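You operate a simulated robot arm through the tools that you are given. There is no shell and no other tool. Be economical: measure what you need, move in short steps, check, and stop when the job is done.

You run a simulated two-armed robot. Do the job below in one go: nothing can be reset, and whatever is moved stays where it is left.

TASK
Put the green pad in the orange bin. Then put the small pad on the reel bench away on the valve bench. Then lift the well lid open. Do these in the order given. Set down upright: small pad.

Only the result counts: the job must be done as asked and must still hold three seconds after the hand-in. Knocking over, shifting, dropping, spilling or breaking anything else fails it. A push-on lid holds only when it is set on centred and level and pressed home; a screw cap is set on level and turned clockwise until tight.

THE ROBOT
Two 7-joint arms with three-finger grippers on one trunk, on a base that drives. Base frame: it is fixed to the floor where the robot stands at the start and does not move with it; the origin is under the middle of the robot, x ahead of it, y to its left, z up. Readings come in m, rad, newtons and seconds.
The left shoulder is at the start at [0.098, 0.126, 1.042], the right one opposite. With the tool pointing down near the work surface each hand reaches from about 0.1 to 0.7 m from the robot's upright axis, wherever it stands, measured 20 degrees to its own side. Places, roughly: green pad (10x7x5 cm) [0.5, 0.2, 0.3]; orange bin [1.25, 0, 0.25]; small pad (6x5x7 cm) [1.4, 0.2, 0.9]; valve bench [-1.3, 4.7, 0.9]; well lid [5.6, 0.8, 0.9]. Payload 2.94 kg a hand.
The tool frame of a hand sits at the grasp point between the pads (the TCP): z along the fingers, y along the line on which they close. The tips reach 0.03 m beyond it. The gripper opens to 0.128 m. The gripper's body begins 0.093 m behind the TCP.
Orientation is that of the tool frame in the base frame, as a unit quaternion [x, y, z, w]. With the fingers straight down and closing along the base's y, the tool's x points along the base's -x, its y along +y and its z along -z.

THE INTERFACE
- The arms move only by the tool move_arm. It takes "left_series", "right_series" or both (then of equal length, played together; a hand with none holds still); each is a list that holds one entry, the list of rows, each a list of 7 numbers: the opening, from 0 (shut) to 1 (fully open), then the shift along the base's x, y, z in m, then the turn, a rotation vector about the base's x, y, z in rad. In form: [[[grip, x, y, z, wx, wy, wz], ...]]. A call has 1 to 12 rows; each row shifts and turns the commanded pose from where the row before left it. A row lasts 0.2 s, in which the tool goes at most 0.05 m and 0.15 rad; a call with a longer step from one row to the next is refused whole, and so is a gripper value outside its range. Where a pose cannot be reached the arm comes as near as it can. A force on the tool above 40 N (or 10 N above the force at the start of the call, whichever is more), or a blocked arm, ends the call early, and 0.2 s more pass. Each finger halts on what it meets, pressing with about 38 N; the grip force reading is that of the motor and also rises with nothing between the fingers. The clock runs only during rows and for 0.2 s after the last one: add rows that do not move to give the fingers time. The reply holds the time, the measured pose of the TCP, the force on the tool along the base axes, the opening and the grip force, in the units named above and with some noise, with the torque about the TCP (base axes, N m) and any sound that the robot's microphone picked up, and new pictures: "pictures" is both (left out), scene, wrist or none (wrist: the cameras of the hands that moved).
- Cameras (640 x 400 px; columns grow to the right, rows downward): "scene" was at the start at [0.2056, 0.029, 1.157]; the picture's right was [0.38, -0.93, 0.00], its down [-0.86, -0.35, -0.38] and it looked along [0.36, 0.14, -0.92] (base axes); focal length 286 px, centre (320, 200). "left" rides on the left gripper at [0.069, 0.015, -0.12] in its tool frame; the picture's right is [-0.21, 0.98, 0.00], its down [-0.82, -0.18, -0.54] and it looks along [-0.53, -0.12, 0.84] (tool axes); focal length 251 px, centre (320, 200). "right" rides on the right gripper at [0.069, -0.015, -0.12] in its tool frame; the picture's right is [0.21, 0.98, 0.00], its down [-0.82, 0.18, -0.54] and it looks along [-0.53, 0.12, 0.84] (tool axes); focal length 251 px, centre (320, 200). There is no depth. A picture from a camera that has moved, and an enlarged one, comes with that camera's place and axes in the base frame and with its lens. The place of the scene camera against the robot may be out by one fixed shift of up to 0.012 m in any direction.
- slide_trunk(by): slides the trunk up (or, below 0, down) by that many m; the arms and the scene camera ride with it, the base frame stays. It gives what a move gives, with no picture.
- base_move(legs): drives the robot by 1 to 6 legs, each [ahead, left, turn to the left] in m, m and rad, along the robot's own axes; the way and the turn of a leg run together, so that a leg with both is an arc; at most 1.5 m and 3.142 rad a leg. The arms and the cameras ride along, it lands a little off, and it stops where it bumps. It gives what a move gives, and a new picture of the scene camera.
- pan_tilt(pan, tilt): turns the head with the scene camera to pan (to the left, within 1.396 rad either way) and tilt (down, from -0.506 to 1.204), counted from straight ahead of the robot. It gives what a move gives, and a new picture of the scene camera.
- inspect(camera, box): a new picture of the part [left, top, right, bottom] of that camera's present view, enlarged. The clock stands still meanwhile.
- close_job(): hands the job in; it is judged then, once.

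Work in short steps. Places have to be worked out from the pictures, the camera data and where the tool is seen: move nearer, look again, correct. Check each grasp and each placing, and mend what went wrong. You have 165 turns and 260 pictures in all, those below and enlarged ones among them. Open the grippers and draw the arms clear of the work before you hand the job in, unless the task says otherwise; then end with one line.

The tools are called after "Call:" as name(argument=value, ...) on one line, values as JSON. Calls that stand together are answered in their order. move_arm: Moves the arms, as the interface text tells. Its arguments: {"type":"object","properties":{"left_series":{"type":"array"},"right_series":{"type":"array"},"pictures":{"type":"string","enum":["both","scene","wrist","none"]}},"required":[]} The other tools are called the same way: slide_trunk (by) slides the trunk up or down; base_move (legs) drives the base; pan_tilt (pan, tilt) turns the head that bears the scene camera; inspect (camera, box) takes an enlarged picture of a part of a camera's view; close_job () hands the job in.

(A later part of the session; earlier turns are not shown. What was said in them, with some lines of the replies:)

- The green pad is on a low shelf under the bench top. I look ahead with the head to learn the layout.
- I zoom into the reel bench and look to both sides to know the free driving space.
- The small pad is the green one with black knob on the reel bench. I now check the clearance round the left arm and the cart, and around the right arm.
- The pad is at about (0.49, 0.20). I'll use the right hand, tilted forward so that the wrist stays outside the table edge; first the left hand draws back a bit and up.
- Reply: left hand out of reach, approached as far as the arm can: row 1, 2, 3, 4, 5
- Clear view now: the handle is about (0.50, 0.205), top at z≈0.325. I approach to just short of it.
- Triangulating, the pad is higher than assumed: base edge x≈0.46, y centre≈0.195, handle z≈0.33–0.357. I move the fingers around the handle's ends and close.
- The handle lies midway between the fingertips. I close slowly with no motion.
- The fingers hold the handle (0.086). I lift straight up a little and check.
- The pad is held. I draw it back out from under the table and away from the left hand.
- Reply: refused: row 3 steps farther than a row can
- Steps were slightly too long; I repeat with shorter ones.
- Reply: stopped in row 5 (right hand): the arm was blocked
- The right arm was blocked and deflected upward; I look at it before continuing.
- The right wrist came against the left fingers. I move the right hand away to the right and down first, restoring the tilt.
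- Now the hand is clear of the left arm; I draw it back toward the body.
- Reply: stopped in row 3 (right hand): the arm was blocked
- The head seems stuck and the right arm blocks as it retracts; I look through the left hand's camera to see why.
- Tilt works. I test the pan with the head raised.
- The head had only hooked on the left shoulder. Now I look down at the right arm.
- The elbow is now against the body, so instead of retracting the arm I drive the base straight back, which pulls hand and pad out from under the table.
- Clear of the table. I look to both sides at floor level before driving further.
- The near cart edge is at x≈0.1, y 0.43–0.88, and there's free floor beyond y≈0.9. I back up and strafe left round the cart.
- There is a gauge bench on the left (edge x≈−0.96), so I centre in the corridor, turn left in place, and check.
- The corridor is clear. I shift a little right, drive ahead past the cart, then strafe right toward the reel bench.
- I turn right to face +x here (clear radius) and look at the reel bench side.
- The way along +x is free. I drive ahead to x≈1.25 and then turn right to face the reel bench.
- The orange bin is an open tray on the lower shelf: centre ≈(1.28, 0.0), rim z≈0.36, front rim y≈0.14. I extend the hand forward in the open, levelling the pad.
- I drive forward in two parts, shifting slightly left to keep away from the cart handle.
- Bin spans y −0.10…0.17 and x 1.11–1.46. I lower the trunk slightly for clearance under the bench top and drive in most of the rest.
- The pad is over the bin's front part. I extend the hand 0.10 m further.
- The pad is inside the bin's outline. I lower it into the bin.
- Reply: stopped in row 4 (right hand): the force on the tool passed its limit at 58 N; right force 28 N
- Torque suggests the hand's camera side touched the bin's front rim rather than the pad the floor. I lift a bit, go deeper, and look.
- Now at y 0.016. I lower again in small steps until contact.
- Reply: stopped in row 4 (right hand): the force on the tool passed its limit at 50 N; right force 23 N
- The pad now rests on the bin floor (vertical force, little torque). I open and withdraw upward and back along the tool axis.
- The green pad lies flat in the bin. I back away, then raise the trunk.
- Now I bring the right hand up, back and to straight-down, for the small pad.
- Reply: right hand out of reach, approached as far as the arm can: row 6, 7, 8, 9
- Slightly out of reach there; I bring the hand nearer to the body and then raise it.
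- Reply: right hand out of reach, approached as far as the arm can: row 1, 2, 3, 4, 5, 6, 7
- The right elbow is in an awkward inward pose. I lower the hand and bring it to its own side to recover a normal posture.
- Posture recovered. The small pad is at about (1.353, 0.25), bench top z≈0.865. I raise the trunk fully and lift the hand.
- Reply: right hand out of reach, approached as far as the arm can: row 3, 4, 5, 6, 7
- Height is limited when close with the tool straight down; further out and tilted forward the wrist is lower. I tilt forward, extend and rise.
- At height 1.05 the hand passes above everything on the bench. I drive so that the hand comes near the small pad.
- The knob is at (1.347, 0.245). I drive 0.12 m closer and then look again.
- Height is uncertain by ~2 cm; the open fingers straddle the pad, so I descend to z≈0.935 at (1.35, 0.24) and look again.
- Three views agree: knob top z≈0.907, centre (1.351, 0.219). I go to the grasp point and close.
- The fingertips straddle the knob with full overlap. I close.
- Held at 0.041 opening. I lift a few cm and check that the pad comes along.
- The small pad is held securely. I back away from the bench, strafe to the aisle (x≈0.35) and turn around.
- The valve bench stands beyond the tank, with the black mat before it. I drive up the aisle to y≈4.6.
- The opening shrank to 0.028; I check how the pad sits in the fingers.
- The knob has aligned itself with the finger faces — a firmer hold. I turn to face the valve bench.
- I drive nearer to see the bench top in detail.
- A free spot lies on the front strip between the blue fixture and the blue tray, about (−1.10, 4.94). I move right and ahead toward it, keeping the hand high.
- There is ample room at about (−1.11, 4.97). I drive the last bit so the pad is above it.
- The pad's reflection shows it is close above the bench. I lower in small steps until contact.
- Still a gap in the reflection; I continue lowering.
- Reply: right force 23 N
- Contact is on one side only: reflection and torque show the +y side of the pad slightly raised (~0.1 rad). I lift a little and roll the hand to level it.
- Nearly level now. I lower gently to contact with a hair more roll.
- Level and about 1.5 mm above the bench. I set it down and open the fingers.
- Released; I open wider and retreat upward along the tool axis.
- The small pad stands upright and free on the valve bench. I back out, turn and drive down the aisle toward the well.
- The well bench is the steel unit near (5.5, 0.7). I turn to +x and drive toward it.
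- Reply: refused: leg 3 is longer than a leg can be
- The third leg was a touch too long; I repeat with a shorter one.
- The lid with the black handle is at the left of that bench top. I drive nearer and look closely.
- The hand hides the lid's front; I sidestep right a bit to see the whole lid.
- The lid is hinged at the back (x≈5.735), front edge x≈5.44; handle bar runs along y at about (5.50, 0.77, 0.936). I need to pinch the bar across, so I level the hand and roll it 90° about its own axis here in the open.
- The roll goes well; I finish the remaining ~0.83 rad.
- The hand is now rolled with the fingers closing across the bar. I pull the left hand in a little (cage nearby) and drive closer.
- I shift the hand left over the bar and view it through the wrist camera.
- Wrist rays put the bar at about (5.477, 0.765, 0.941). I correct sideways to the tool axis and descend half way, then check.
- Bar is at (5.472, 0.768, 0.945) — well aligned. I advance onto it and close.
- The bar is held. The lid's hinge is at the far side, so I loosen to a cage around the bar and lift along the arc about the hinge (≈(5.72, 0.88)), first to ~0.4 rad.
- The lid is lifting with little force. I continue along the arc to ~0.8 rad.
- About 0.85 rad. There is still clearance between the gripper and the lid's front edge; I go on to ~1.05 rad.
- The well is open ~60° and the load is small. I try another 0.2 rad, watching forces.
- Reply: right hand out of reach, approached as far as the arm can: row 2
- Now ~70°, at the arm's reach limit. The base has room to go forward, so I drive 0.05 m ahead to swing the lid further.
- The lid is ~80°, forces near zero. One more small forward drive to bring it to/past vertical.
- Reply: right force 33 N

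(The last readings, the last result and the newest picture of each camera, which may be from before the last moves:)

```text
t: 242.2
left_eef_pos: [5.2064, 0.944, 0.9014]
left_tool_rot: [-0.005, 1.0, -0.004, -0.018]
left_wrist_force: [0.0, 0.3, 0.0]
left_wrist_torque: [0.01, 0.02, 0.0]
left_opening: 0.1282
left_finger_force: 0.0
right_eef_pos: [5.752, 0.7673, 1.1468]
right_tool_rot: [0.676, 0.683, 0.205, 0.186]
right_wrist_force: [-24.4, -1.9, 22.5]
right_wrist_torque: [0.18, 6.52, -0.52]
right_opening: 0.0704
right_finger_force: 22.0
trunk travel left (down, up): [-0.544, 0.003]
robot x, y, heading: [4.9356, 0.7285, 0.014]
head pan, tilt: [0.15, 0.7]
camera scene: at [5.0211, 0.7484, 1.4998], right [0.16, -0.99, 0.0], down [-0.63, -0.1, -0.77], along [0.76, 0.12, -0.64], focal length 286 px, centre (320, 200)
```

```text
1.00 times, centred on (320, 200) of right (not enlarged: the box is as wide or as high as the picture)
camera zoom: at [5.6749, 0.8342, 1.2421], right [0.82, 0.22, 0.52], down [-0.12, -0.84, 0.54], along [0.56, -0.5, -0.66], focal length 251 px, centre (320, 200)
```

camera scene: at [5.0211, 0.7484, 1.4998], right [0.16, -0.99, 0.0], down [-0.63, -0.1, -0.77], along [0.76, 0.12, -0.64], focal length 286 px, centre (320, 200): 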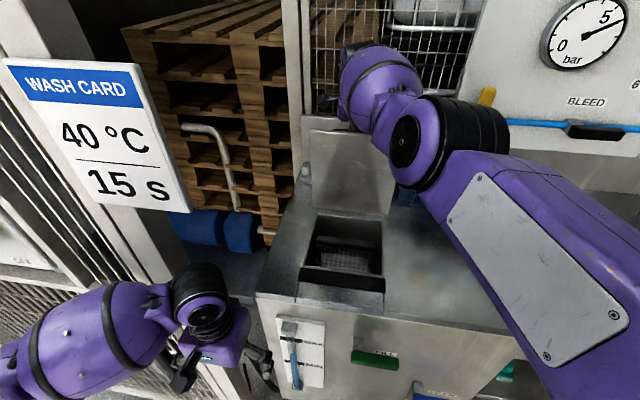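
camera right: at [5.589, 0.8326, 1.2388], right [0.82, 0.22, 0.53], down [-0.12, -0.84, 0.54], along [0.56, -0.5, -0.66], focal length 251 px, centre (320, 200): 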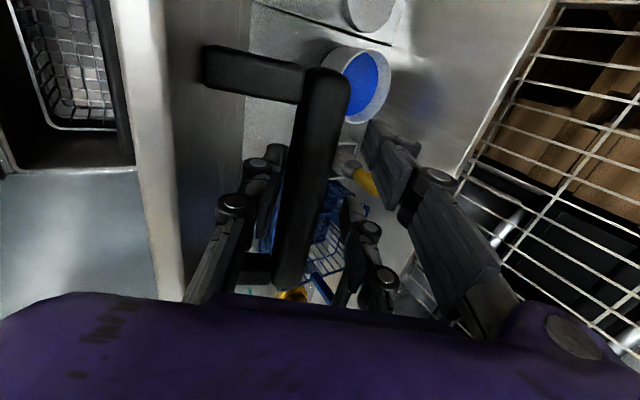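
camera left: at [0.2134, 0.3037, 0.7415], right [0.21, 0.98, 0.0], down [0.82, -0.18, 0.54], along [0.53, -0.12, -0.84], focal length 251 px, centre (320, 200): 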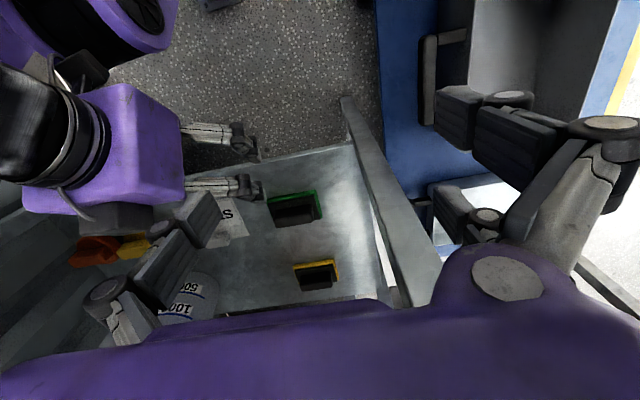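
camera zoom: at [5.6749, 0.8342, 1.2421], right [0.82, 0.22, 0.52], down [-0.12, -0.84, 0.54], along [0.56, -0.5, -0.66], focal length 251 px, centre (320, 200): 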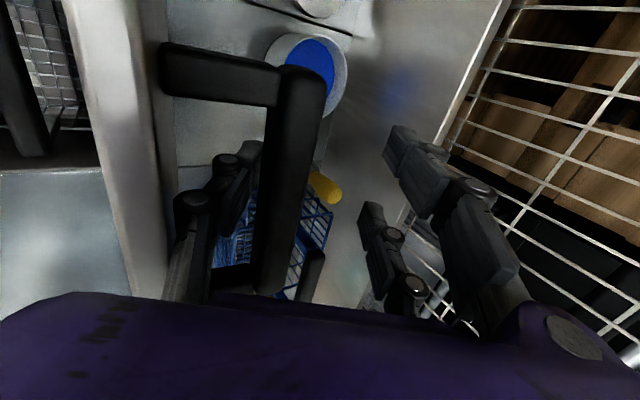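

The lid now resists — it seems to have reached its stop. I back off by the same small amount to relieve the load.

Call:
base_move(legs=[[-0.04, 0, 0]])

Call:
inspect(camera="right", box=[0, 0, 640, 400])

```text
t: 243.1
left_eef_pos: [5.1713, 0.9439, 0.8982]
left_tool_rot: [-0.004, 1.0, -0.004, -0.02]
left_wrist_force: [-0.4, 0.6, -0.6]
left_wrist_torque: [-0.01, 0.01, 0.0]
left_opening: 0.128
left_finger_force: 0.0
right_eef_pos: [5.72, 0.7678, 1.1394]
right_tool_rot: [0.676, 0.685, 0.202, 0.183]
right_wrist_force: [0.5, -0.1, -1.7]
right_wrist_torque: [0.0, 0.01, 0.01]
right_opening: 0.0414
right_finger_force: 0.2
trunk travel left (down, up): [-0.544, 0.003]
robot x, y, heading: [4.8975, 0.7302, 0.013]
head pan, tilt: [0.15, 0.7]
camera scene: at [4.9916, 0.7487, 1.4989], right [0.16, -0.99, 0.0], down [-0.64, -0.1, -0.76], along [0.75, 0.12, -0.65], focal length 286 px, centre (320, 200)
```

scene: 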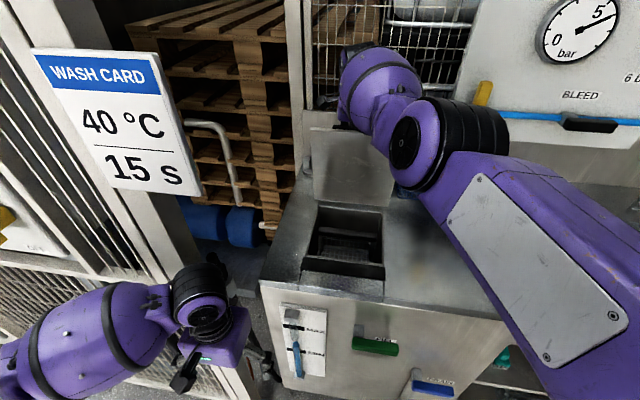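

```text
1.00 times, centred on (320, 200) of right (not enlarged: the box is as wide or as high as the picture)
camera zoom: at [5.6435, 0.834, 1.2347], right [0.83, 0.22, 0.52], down [-0.11, -0.84, 0.54], along [0.55, -0.5, -0.67], focal length 251 px, centre (320, 200)
```

zoom: 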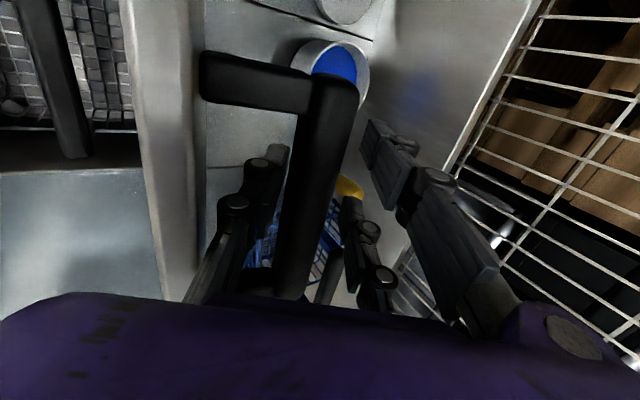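

Forces are near zero, so the lid appears to stand by itself. I retract the fingers along their own axis gently and watch the lid.

Call:
move_arm(right_series=[[[0.36, -0.008, 0, 0.0127, 0, 0, 0], [0.36, -0.008, 0, 0.0127, 0, 0, 0], [0.36, 0, 0, 0, 0, 0, 0]]])

```text
t: 243.9
left_eef_pos: [5.1717, 0.9433, 0.8985]
left_tool_rot: [-0.004, 1.0, -0.004, -0.019]
left_wrist_force: [0.1, -0.1, -0.6]
left_wrist_torque: [-0.01, 0.01, 0.0]
left_opening: 0.128
left_finger_force: 0.1
right_eef_pos: [5.7026, 0.7686, 1.1667]
right_tool_rot: [0.676, 0.684, 0.203, 0.184]
right_wrist_force: [0.4, -0.5, 0.4]
right_wrist_torque: [-0.01, 0.02, 0.01]
right_opening: 0.046
right_finger_force: 0.1
trunk travel left (down, up): [-0.544, 0.003]
robot x, y, heading: [4.8928, 0.7266, 0.012]
head pan, tilt: [0.15, 0.7]
camera scene: at [4.989, 0.7485, 1.4993], right [0.16, -0.99, 0.0], down [-0.64, -0.1, -0.76], along [0.75, 0.12, -0.64], focal length 286 px, centre (320, 200)
camera right: at [5.6247, 0.8339, 1.2613], right [0.83, 0.22, 0.52], down [-0.11, -0.84, 0.54], along [0.55, -0.5, -0.66], focal length 251 px, centre (320, 200)
```

scene: 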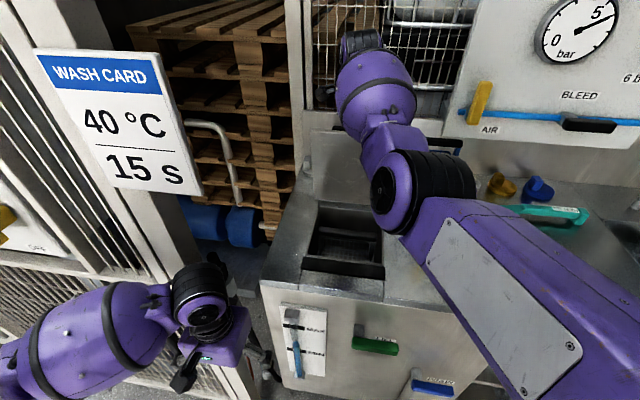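
right: 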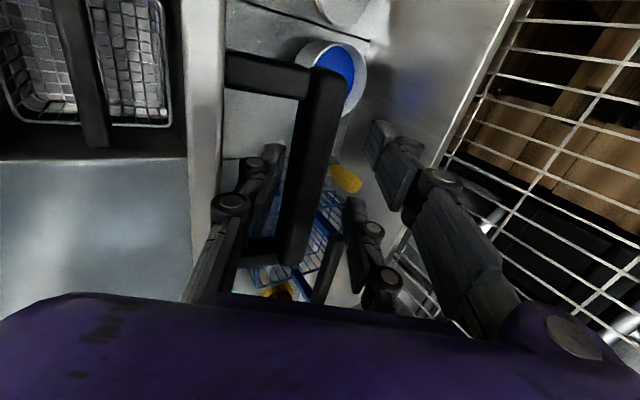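

The lid stays up without load. I continue to retract clear of the bar.

Call:
move_arm(right_series=[[[0.36, -0.008, 0, 0.0127, 0, 0, 0], [0.36, -0.009, 0, 0.0144, 0, 0, 0], [0.36, -0.009, 0, 0.0144, 0, 0, 0], [0.36, -0.009, 0, 0.0144, 0, 0, 0], [0.36, 0, 0, 0, 0, 0, 0]]])

```text
t: 245.1
left_eef_pos: [5.1711, 0.9435, 0.8981]
left_tool_rot: [-0.005, 1.0, -0.003, -0.02]
left_wrist_force: [1.1, -0.5, 0.0]
left_wrist_torque: [0.04, -0.02, 0.01]
left_opening: 0.1283
left_finger_force: 0.1
right_eef_pos: [5.6688, 0.7688, 1.2212]
right_tool_rot: [0.676, 0.684, 0.202, 0.184]
right_wrist_force: [0.5, -0.4, -0.5]
right_wrist_torque: [0.03, -0.02, 0.02]
right_opening: 0.0461
right_finger_force: 0.0
trunk travel left (down, up): [-0.544, 0.003]
robot x, y, heading: [4.8979, 0.7253, 0.017]
head pan, tilt: [0.15, 0.7]
camera scene: at [4.9895, 0.7486, 1.4993], right [0.16, -0.99, 0.0], down [-0.64, -0.1, -0.76], along [0.75, 0.12, -0.64], focal length 286 px, centre (320, 200)
camera right: at [5.5904, 0.8342, 1.3164], right [0.83, 0.22, 0.52], down [-0.12, -0.84, 0.54], along [0.55, -0.5, -0.67], focal length 251 px, centre (320, 200)
```

scene: 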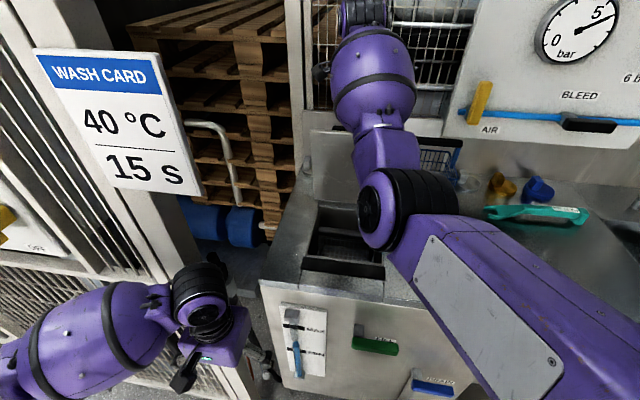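
right: 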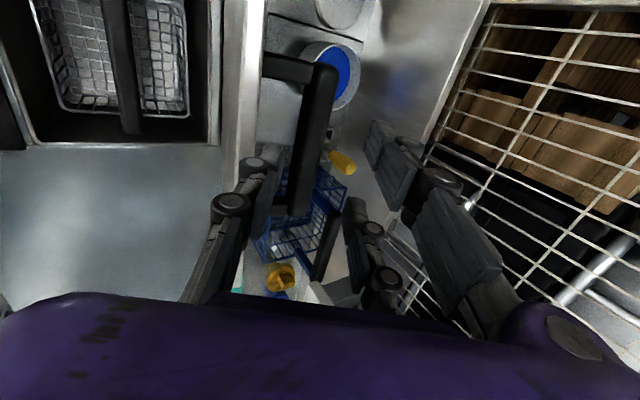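

Nearly clear; I raise a bit further and then back the base away.

Call:
move_arm(right_series=[[[0.36, -0.002, 0, 0.015, 0, 0, 0], [0.36, -0.002, 0, 0.015, 0, 0, 0], [0.36, -0.002, 0, 0.01, 0, 0, 0], [0.36, 0, 0, 0, 0, 0, 0]]], pictures="wrist")

```text
t: 246.1
left_eef_pos: [5.1713, 0.9438, 0.8988]
left_tool_rot: [-0.004, 1.0, -0.003, -0.019]
left_wrist_force: [0.4, 0.9, 0.0]
left_wrist_torque: [-0.01, 0.02, -0.01]
left_opening: 0.1279
left_finger_force: 0.1
right_eef_pos: [5.6614, 0.7685, 1.2624]
right_tool_rot: [0.675, 0.685, 0.202, 0.184]
right_wrist_force: [0.7, -0.3, 0.2]
right_wrist_torque: [0.0, -0.03, 0.02]
right_opening: 0.0458
right_finger_force: 0.0
trunk travel left (down, up): [-0.544, 0.003]
robot x, y, heading: [4.8965, 0.7238, 0.011]
head pan, tilt: [0.15, 0.7]
camera right: at [5.5844, 0.8341, 1.3573], right [0.83, 0.22, 0.52], down [-0.12, -0.84, 0.54], along [0.55, -0.5, -0.67], focal length 251 px, centre (320, 200)
```

right: 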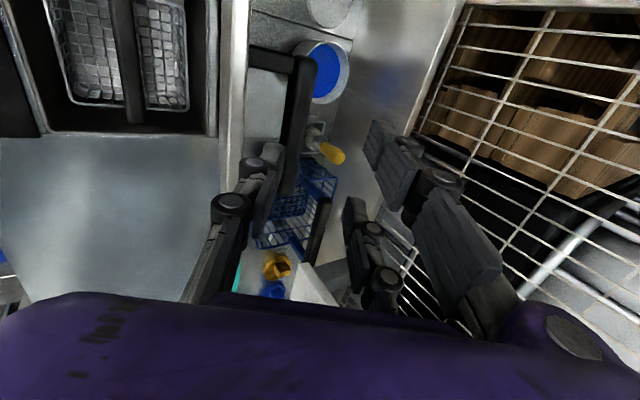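

Clear above the lid, which stays up. I drive back and look at the lid.

Call:
base_move(legs=[[-0.35, 0, 0]])

Call:
pan_tilt(pan=0.25, tilt=0.6)

Call:
inspect(camera="scene", box=[220, 60, 480, 220])

```text
t: 248.3
left_eef_pos: [4.8188, 0.9395, 0.8987]
left_tool_rot: [-0.004, 1.0, -0.004, -0.019]
left_wrist_force: [0.4, -0.7, -1.3]
left_wrist_torque: [0.0, 0.0, -0.02]
left_opening: 0.1277
left_finger_force: 0.0
right_eef_pos: [5.3079, 0.7623, 1.2621]
right_tool_rot: [0.676, 0.684, 0.203, 0.185]
right_wrist_force: [0.1, 0.1, -0.4]
right_wrist_torque: [0.0, 0.01, -0.01]
right_opening: 0.046
right_finger_force: 0.0
trunk travel left (down, up): [-0.544, 0.003]
robot x, y, heading: [4.542, 0.7233, 0.007]
head pan, tilt: [0.15, 0.7]
camera scene: at [4.6356, 0.7445, 1.4992], right [0.16, -0.99, 0.0], down [-0.64, -0.1, -0.76], along [0.76, 0.12, -0.64], focal length 286 px, centre (320, 200)
```

scene: 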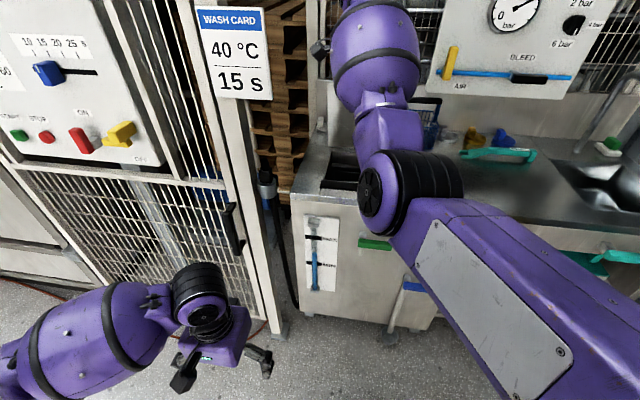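

```text
t: 249.0
left_eef_pos: [4.8173, 0.9394, 0.8997]
left_tool_rot: [-0.004, 1.0, -0.004, -0.019]
left_wrist_force: [-0.5, -0.1, 0.4]
left_wrist_torque: [0.0, 0.0, -0.02]
left_opening: 0.128
left_finger_force: 0.1
right_eef_pos: [5.308, 0.7611, 1.2623]
right_tool_rot: [0.676, 0.684, 0.202, 0.185]
right_wrist_force: [-0.4, -0.5, -0.2]
right_wrist_torque: [0.02, -0.02, 0.02]
right_opening: 0.0462
right_finger_force: 0.0
trunk travel left (down, up): [-0.544, 0.003]
robot x, y, heading: [4.5426, 0.7254, 0.009]
head pan, tilt: [0.25, 0.6]
camera scene: at [4.636, 0.7536, 1.5079], right [0.26, -0.97, 0.0], down [-0.55, -0.14, -0.83], along [0.8, 0.21, -0.56], focal length 286 px, centre (320, 200)
```

scene: 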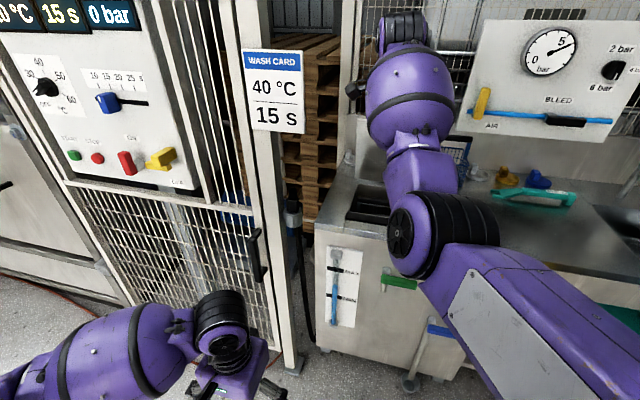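

```text
2.46 times, centred on (350, 140) of scene
camera zoom: at [4.636, 0.7536, 1.5079], right [0.26, -0.97, 0.0], down [-0.55, -0.14, -0.83], along [0.8, 0.21, -0.56], focal length 704 px, centre (246, 348)
```

zoom: 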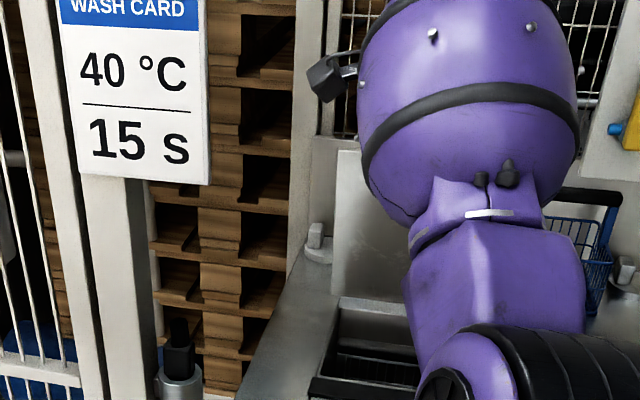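

The lid stands at roughly 78° on its own. To be sure it is fully open, I'll push gently on its underside with closed fingers; first close, lower the hand to mid-lid height and drive up.

Call:
move_arm(right_series=[[[0, 0, 0, -0.03, 0, 0, 0], [0, 0, 0, -0.03, 0, 0, 0], [0, 0, 0, -0.03, 0, 0, 0], [0, 0, 0, -0.03, 0, 0, 0], [0, 0, 0, -0.02, 0, 0, 0], [0, 0, 0, 0, 0, 0, 0]]], pictures="none")

Call:
base_move(legs=[[0.24, 0, 0]])

Call:
inspect(camera="right", box=[0, 0, 640, 400])

```text
t: 250.4
left_eef_pos: [4.8174, 0.9388, 0.8995]
left_tool_rot: [-0.004, 1.0, -0.003, -0.019]
left_wrist_force: [-0.7, 0.3, -0.3]
left_wrist_torque: [0.01, 0.0, -0.01]
left_opening: 0.128
left_finger_force: 0.0
right_eef_pos: [5.3054, 0.7641, 1.122]
right_tool_rot: [0.676, 0.684, 0.203, 0.184]
right_wrist_force: [0.2, -0.1, -0.6]
right_wrist_torque: [0.01, 0.0, -0.01]
right_opening: 0.0001
right_finger_force: 3.2
trunk travel left (down, up): [-0.544, 0.003]
robot x, y, heading: [4.5418, 0.726, 0.011]
head pan, tilt: [0.25, 0.6]
```

```text
t: 252.2
left_eef_pos: [5.0543, 0.9421, 0.8985]
left_tool_rot: [-0.004, 1.0, -0.004, -0.019]
left_wrist_force: [0.1, -0.6, -0.5]
left_wrist_torque: [0.0, 0.0, -0.05]
left_opening: 0.1278
left_finger_force: 0.0
right_eef_pos: [5.5429, 0.7664, 1.1209]
right_tool_rot: [0.676, 0.684, 0.202, 0.185]
right_wrist_force: [-0.1, 0.6, 0.4]
right_wrist_torque: [0.01, -0.03, 0.0]
right_opening: 0.0
right_finger_force: 2.8
trunk travel left (down, up): [-0.544, 0.003]
robot x, y, heading: [4.7822, 0.7258, 0.012]
head pan, tilt: [0.25, 0.6]
camera scene: at [4.8734, 0.756, 1.508], right [0.26, -0.97, 0.0], down [-0.55, -0.14, -0.83], along [0.8, 0.21, -0.56], focal length 286 px, centre (320, 200)
```

scene: 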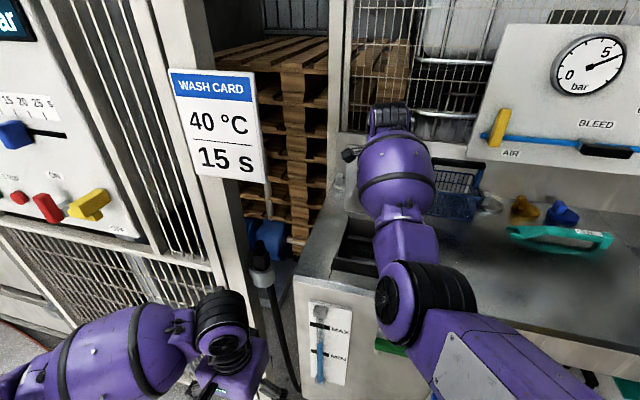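

```text
1.00 times, centred on (320, 200) of right (not enlarged: the box is as wide or as high as the picture)
camera zoom: at [5.466, 0.8323, 1.2177], right [0.83, 0.22, 0.52], down [-0.12, -0.84, 0.54], along [0.55, -0.5, -0.66], focal length 251 px, centre (320, 200)
```

zoom: 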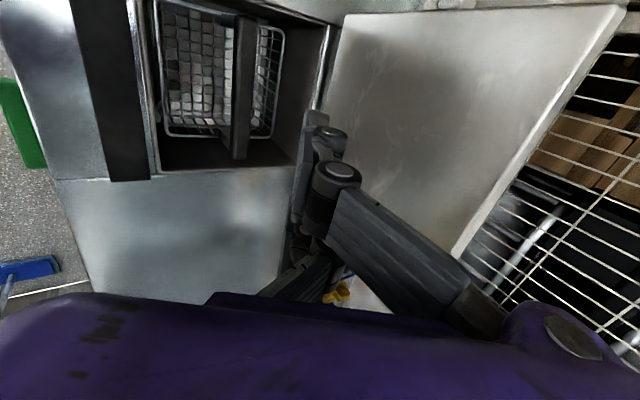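

From this view the lid stands at ~80°. I push on its underside in small steps, watching the force.

Call:
move_arm(right_series=[[[0, 0.025, 0, 0, 0, 0, 0], [0, 0.025, 0, 0, 0, 0, 0], [0, 0.02, 0, 0, 0, 0, 0], [0, 0.01, 0, 0, 0, 0, 0], [0, 0, 0, 0, 0, 0, 0]]], pictures="wrist")

```text
t: 253.4
left_eef_pos: [5.056, 0.9417, 0.8994]
left_tool_rot: [-0.003, 1.0, -0.003, -0.019]
left_wrist_force: [0.1, 0.4, 0.4]
left_wrist_torque: [-0.01, 0.01, 0.03]
left_opening: 0.1278
left_finger_force: 0.1
right_eef_pos: [5.6041, 0.7589, 1.1211]
right_tool_rot: [0.676, 0.684, 0.202, 0.185]
right_wrist_force: [-0.2, -0.2, 1.2]
right_wrist_torque: [0.04, 0.04, 0.01]
right_opening: 0.0
right_finger_force: 3.2
right hand out of reach, approached as far as the arm can: row 3, 4
trunk travel left (down, up): [-0.544, 0.003]
robot x, y, heading: [4.7809, 0.7225, 0.009]
head pan, tilt: [0.25, 0.6]
camera right: at [5.5264, 0.8248, 1.2167], right [0.83, 0.22, 0.52], down [-0.12, -0.84, 0.54], along [0.55, -0.5, -0.67], focal length 251 px, centre (320, 200)
```

right: 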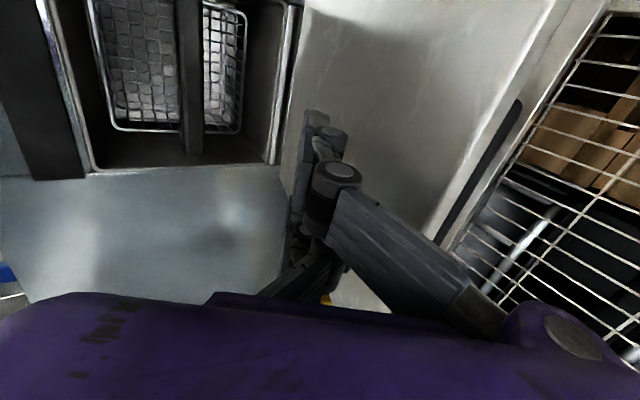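

Reach limit, no contact yet. I use the base for the push: 0.05 m ahead first.

Call:
base_move(legs=[[0.05, 0, 0]])

Call:
inspect(camera="right", box=[0, 0, 640, 400])

```text
t: 254.3
left_eef_pos: [5.1039, 0.9417, 0.8999]
left_tool_rot: [-0.003, 1.0, -0.003, -0.018]
left_wrist_force: [0.3, 0.6, 0.1]
left_wrist_torque: [-0.03, -0.03, 0.01]
left_opening: 0.128
left_finger_force: 0.0
right_eef_pos: [5.652, 0.7596, 1.1237]
right_tool_rot: [0.676, 0.684, 0.203, 0.185]
right_wrist_force: [0.2, -0.2, 0.3]
right_wrist_torque: [-0.03, -0.01, 0.05]
right_opening: 0.0
right_finger_force: 2.8
trunk travel left (down, up): [-0.544, 0.003]
robot x, y, heading: [4.8319, 0.7266, 0.009]
head pan, tilt: [0.25, 0.6]
camera scene: at [4.9218, 0.7565, 1.5082], right [0.26, -0.97, 0.0], down [-0.54, -0.14, -0.83], along [0.8, 0.21, -0.56], focal length 286 px, centre (320, 200)
```

scene: 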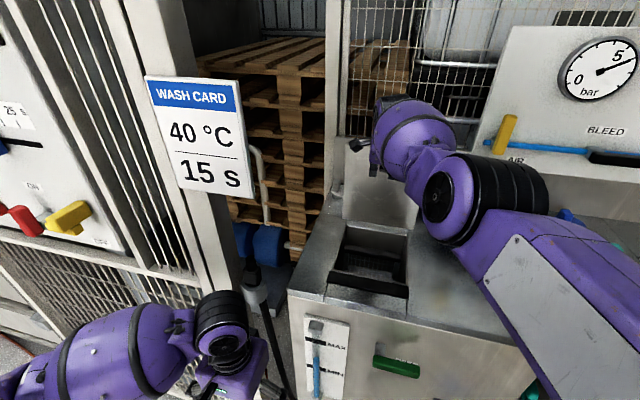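

```text
1.00 times, centred on (320, 200) of right (not enlarged: the box is as wide or as high as the picture)
camera zoom: at [5.5746, 0.8254, 1.2185], right [0.83, 0.22, 0.52], down [-0.12, -0.84, 0.54], along [0.55, -0.5, -0.66], focal length 251 px, centre (320, 200)
```

zoom: 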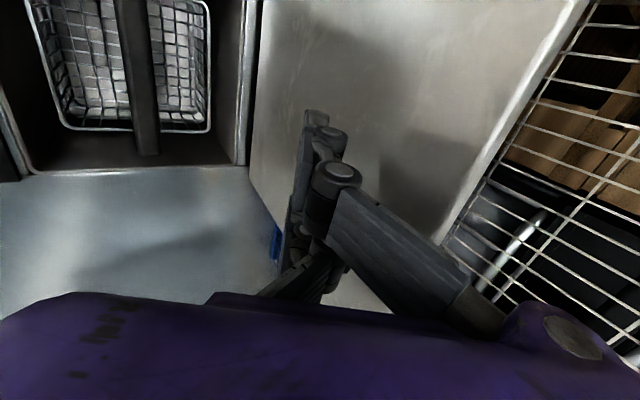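

Still no force. Another 0.03 m.

Call:
base_move(legs=[[0.03, 0, 0]])

Call:
inspect(camera="right", box=[0, 0, 640, 400])

```text
t: 255.2
left_eef_pos: [5.1326, 0.9417, 0.9]
left_tool_rot: [-0.003, 1.0, -0.004, -0.019]
left_wrist_force: [-0.2, 0.7, -0.1]
left_wrist_torque: [0.0, -0.04, 0.0]
left_opening: 0.1281
left_finger_force: 0.0
right_eef_pos: [5.6804, 0.7605, 1.1255]
right_tool_rot: [0.676, 0.683, 0.205, 0.186]
right_wrist_force: [-1.1, -0.7, 0.9]
right_wrist_torque: [0.01, 0.03, 0.01]
right_opening: 0.0
right_finger_force: 3.4
trunk travel left (down, up): [-0.544, 0.003]
robot x, y, heading: [4.8599, 0.725, 0.012]
head pan, tilt: [0.25, 0.6]
camera scene: at [4.9498, 0.7567, 1.5083], right [0.26, -0.97, 0.0], down [-0.54, -0.15, -0.83], along [0.8, 0.21, -0.56], focal length 286 px, centre (320, 200)
```

scene: 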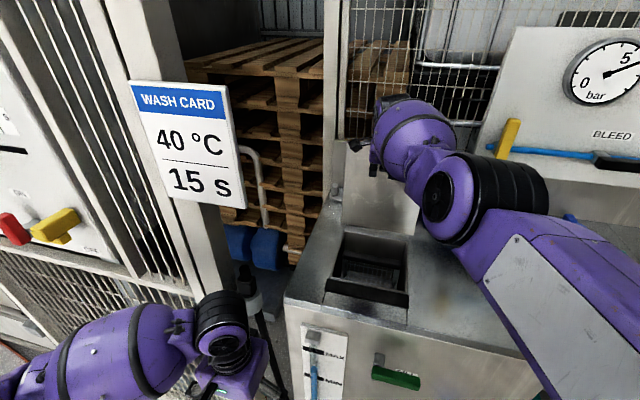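

```text
1.00 times, centred on (320, 200) of right (not enlarged: the box is as wide or as high as the picture)
camera zoom: at [5.6028, 0.8263, 1.2197], right [0.82, 0.22, 0.52], down [-0.12, -0.84, 0.54], along [0.55, -0.5, -0.66], focal length 251 px, centre (320, 200)
```

zoom: 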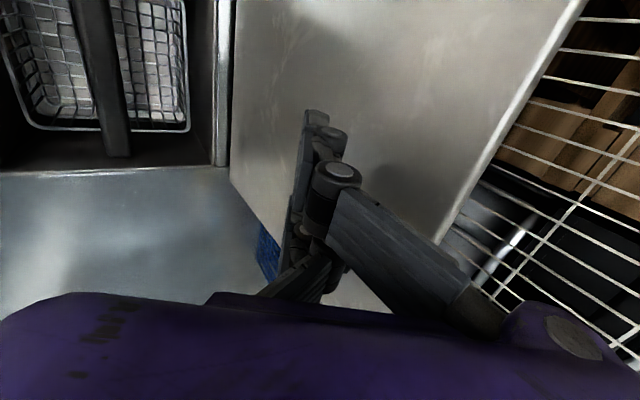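

The lid moves along with ~1 N. I continue in small steps until the stop is felt.

Call:
base_move(legs=[[0.025, 0, 0]])

Call:
inspect(camera="right", box=[0, 0, 640, 400])

```text
t: 256.0
left_eef_pos: [5.1571, 0.9421, 0.8991]
left_tool_rot: [-0.003, 1.0, -0.004, -0.019]
left_wrist_force: [-0.7, -0.1, 1.1]
left_wrist_torque: [0.02, -0.04, 0.03]
left_opening: 0.1279
left_finger_force: 0.0
right_eef_pos: [5.7063, 0.7607, 1.1251]
right_tool_rot: [0.675, 0.685, 0.204, 0.185]
right_wrist_force: [-0.9, 0.4, 0.5]
right_wrist_torque: [0.02, -0.03, -0.01]
right_opening: 0.0
right_finger_force: 2.8
trunk travel left (down, up): [-0.544, 0.003]
robot x, y, heading: [4.8833, 0.7284, 0.009]
head pan, tilt: [0.25, 0.6]
camera scene: at [4.9748, 0.757, 1.5082], right [0.26, -0.97, 0.0], down [-0.54, -0.15, -0.83], along [0.8, 0.21, -0.56], focal length 286 px, centre (320, 200)
```

scene: 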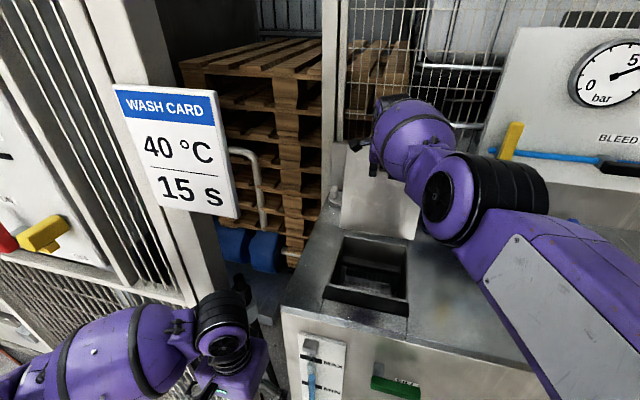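

```text
1.00 times, centred on (320, 200) of right (not enlarged: the box is as wide or as high as the picture)
camera zoom: at [5.6277, 0.827, 1.2197], right [0.82, 0.22, 0.52], down [-0.12, -0.84, 0.54], along [0.55, -0.5, -0.66], focal length 251 px, centre (320, 200)
```

zoom: 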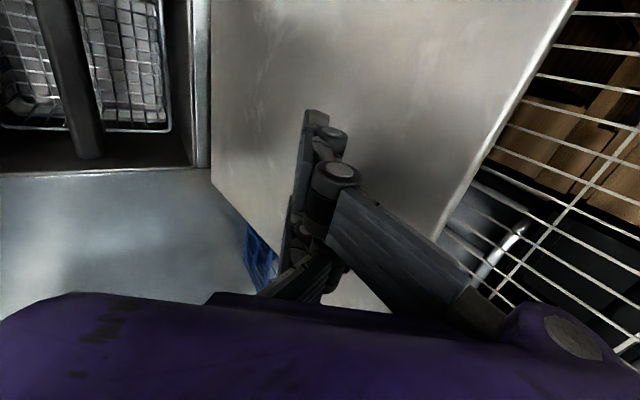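

Around vertical now. One more small step.

Call:
base_move(legs=[[0.025, 0, 0]])

Call:
inspect(camera="right", box=[0, 0, 640, 400])

```text
t: 256.9
left_eef_pos: [5.1784, 0.9417, 0.8986]
left_tool_rot: [-0.003, 1.0, -0.004, -0.02]
left_wrist_force: [-1.0, -0.2, 0.8]
left_wrist_torque: [0.01, 0.01, -0.03]
left_opening: 0.1279
left_finger_force: 0.1
right_eef_pos: [5.7242, 0.7617, 1.1229]
right_tool_rot: [0.678, 0.684, 0.198, 0.181]
right_wrist_force: [-7.7, -1.0, 4.0]
right_wrist_torque: [-0.04, -0.03, -0.1]
right_opening: 0.0
right_finger_force: 3.4
trunk travel left (down, up): [-0.544, 0.003]
robot x, y, heading: [4.9065, 0.7295, 0.013]
head pan, tilt: [0.25, 0.6]
stopped in leg 1: the force on the tool passed its limit at 105 N (the readings are from after the stop); the commanded pose is now the measured one
camera scene: at [4.9977, 0.7569, 1.508], right [0.26, -0.97, 0.0], down [-0.55, -0.14, -0.83], along [0.8, 0.21, -0.56], focal length 286 px, centre (320, 200)
```

scene: 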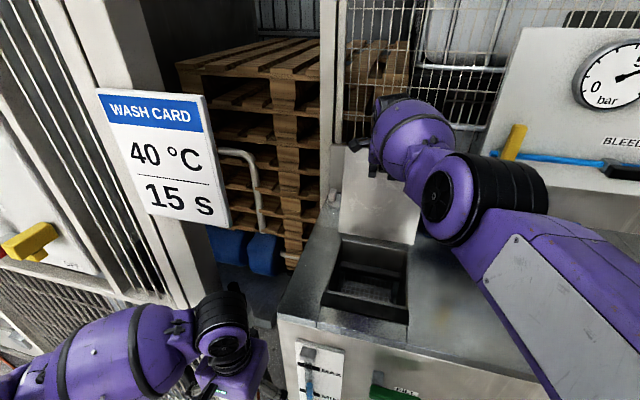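

```text
1.00 times, centred on (320, 200) of right (not enlarged: the box is as wide or as high as the picture)
camera zoom: at [5.6483, 0.8278, 1.2187], right [0.83, 0.22, 0.51], down [-0.11, -0.84, 0.54], along [0.54, -0.51, -0.67], focal length 251 px, centre (320, 200)
```

zoom: 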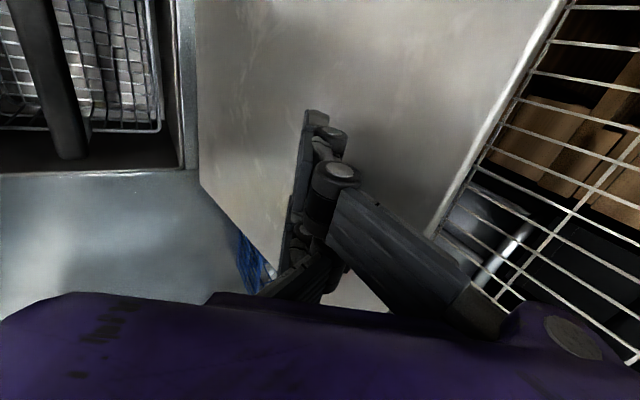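

That is the hard stop — the lid is fully open. I back off and verify it stays.

Call:
base_move(legs=[[-0.3, 0, 0]])

Call:
inspect(camera="right", box=[0, 0, 640, 400])

```text
t: 258.9
left_eef_pos: [4.8853, 0.9387, 0.8983]
left_tool_rot: [0.0, 1.0, -0.004, -0.021]
left_wrist_force: [0.3, -0.5, -0.7]
left_wrist_torque: [-0.01, 0.01, 0.0]
left_opening: 0.1275
left_finger_force: 0.1
right_eef_pos: [5.4305, 0.7531, 1.1205]
right_tool_rot: [0.68, 0.682, 0.198, 0.182]
right_wrist_force: [0.5, -0.1, 0.2]
right_wrist_torque: [0.0, 0.0, -0.01]
right_opening: 0.0
right_finger_force: 2.8
trunk travel left (down, up): [-0.544, 0.003]
robot x, y, heading: [4.6079, 0.7236, 0.001]
head pan, tilt: [0.25, 0.6]
camera scene: at [4.7041, 0.7547, 1.5079], right [0.25, -0.97, 0.0], down [-0.55, -0.14, -0.82], along [0.8, 0.21, -0.57], focal length 286 px, centre (320, 200)
```

scene: 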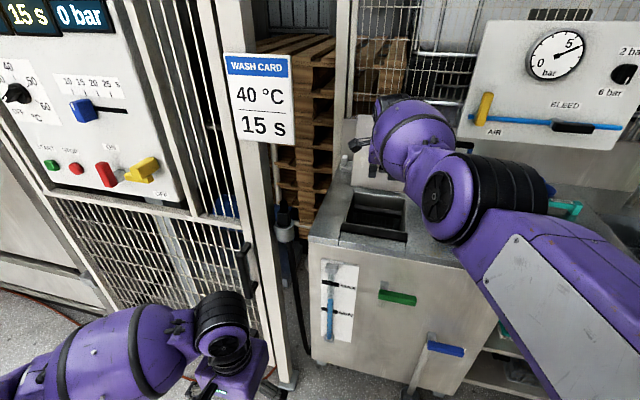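

```text
1.00 times, centred on (320, 200) of right (not enlarged: the box is as wide or as high as the picture)
camera zoom: at [5.3549, 0.8208, 1.2169], right [0.83, 0.21, 0.51], down [-0.12, -0.83, 0.54], along [0.54, -0.51, -0.67], focal length 251 px, centre (320, 200)
```

zoom: 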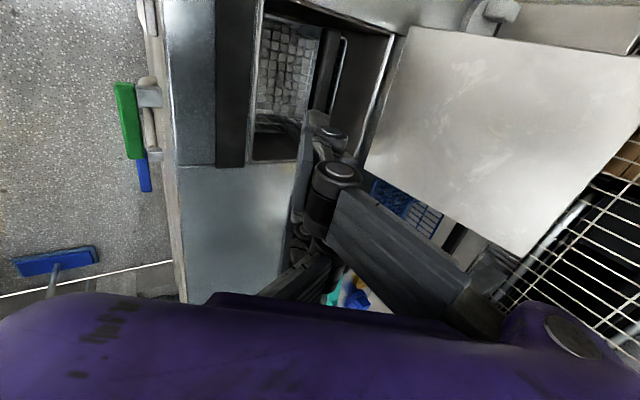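

The lid stays fully open. I drive further back and open the right gripper, then recheck.

Call:
base_move(legs=[[-0.35, 0, 0]])

Call:
move_arm(right_series=[[[0.5, 0, 0, 0, 0, 0, 0], [1, 0, 0, 0, 0, 0, 0], [1, 0, 0, 0, 0, 0, 0], [1, 0, 0, 0, 0, 0, 0], [1, 0, 0, 0, 0, 0, 0], [1, 0, 0, 0, 0, 0, 0], [1, 0, 0, 0, 0, 0, 0], [1, 0, 0, 0, 0, 0, 0]]])

```text
t: 261.2
left_eef_pos: [4.5357, 0.9377, 0.8977]
left_tool_rot: [0.001, 1.0, -0.003, -0.02]
left_wrist_force: [-0.1, 0.5, -0.5]
left_wrist_torque: [-0.04, -0.03, -0.02]
left_opening: 0.128
left_finger_force: 0.1
right_eef_pos: [5.0817, 0.752, 1.1206]
right_tool_rot: [0.68, 0.682, 0.197, 0.181]
right_wrist_force: [0.3, -0.6, 0.3]
right_wrist_torque: [-0.04, -0.01, -0.01]
right_opening: 0.0003
right_finger_force: 3.2
trunk travel left (down, up): [-0.544, 0.003]
robot x, y, heading: [4.2586, 0.7269, 0.0]
head pan, tilt: [0.25, 0.6]
camera scene: at [4.3549, 0.7537, 1.5079], right [0.25, -0.97, 0.0], down [-0.55, -0.14, -0.82], along [0.8, 0.21, -0.57], focal length 286 px, centre (320, 200)
```

scene: 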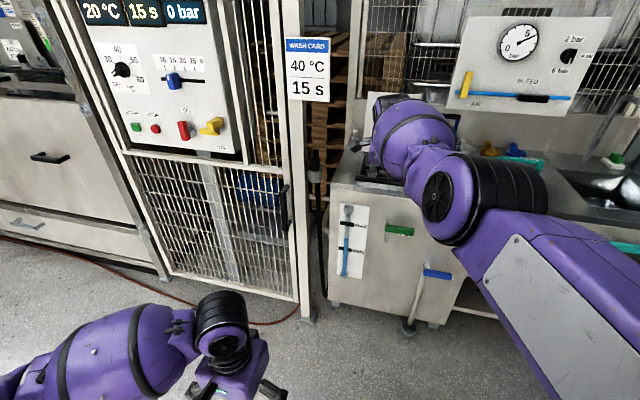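

```text
t: 263.0
left_eef_pos: [4.5348, 0.9376, 0.8987]
left_tool_rot: [0.0, 1.0, -0.004, -0.02]
left_wrist_force: [1.3, -0.6, 0.5]
left_wrist_torque: [0.02, 0.02, -0.01]
left_opening: 0.1279
left_finger_force: 0.1
right_eef_pos: [5.0809, 0.7512, 1.1222]
right_tool_rot: [0.68, 0.682, 0.197, 0.182]
right_wrist_force: [-0.2, 0.1, 0.2]
right_wrist_torque: [0.04, -0.02, 0.0]
right_opening: 0.1279
right_finger_force: 0.0
trunk travel left (down, up): [-0.544, 0.003]
robot x, y, heading: [4.2611, 0.7245, -0.002]
head pan, tilt: [0.25, 0.6]
camera scene: at [4.3544, 0.7537, 1.5079], right [0.25, -0.97, 0.0], down [-0.55, -0.14, -0.83], along [0.8, 0.21, -0.56], focal length 286 px, centre (320, 200)
camera right: at [5.0055, 0.8193, 1.2173], right [0.83, 0.21, 0.51], down [-0.12, -0.83, 0.54], along [0.54, -0.51, -0.67], focal length 251 px, centre (320, 200)
```

scene: 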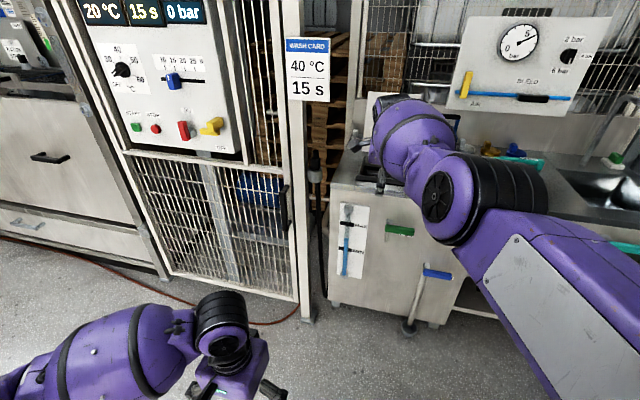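
right: 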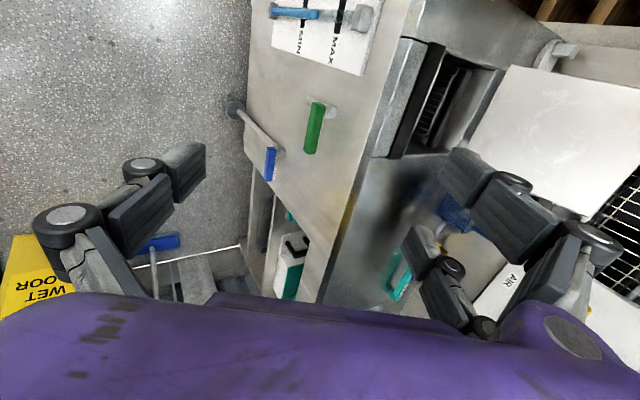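

The lid is still open after several seconds, both grippers are open and clear, and the pads were placed earlier. I hand the job in.

Call:
close_job()

```text
The job is handed in.
```

The job is handed in: the green pad lies in the orange bin, the small pad stands upright on the valve bench, and the well lid is open at its stop.
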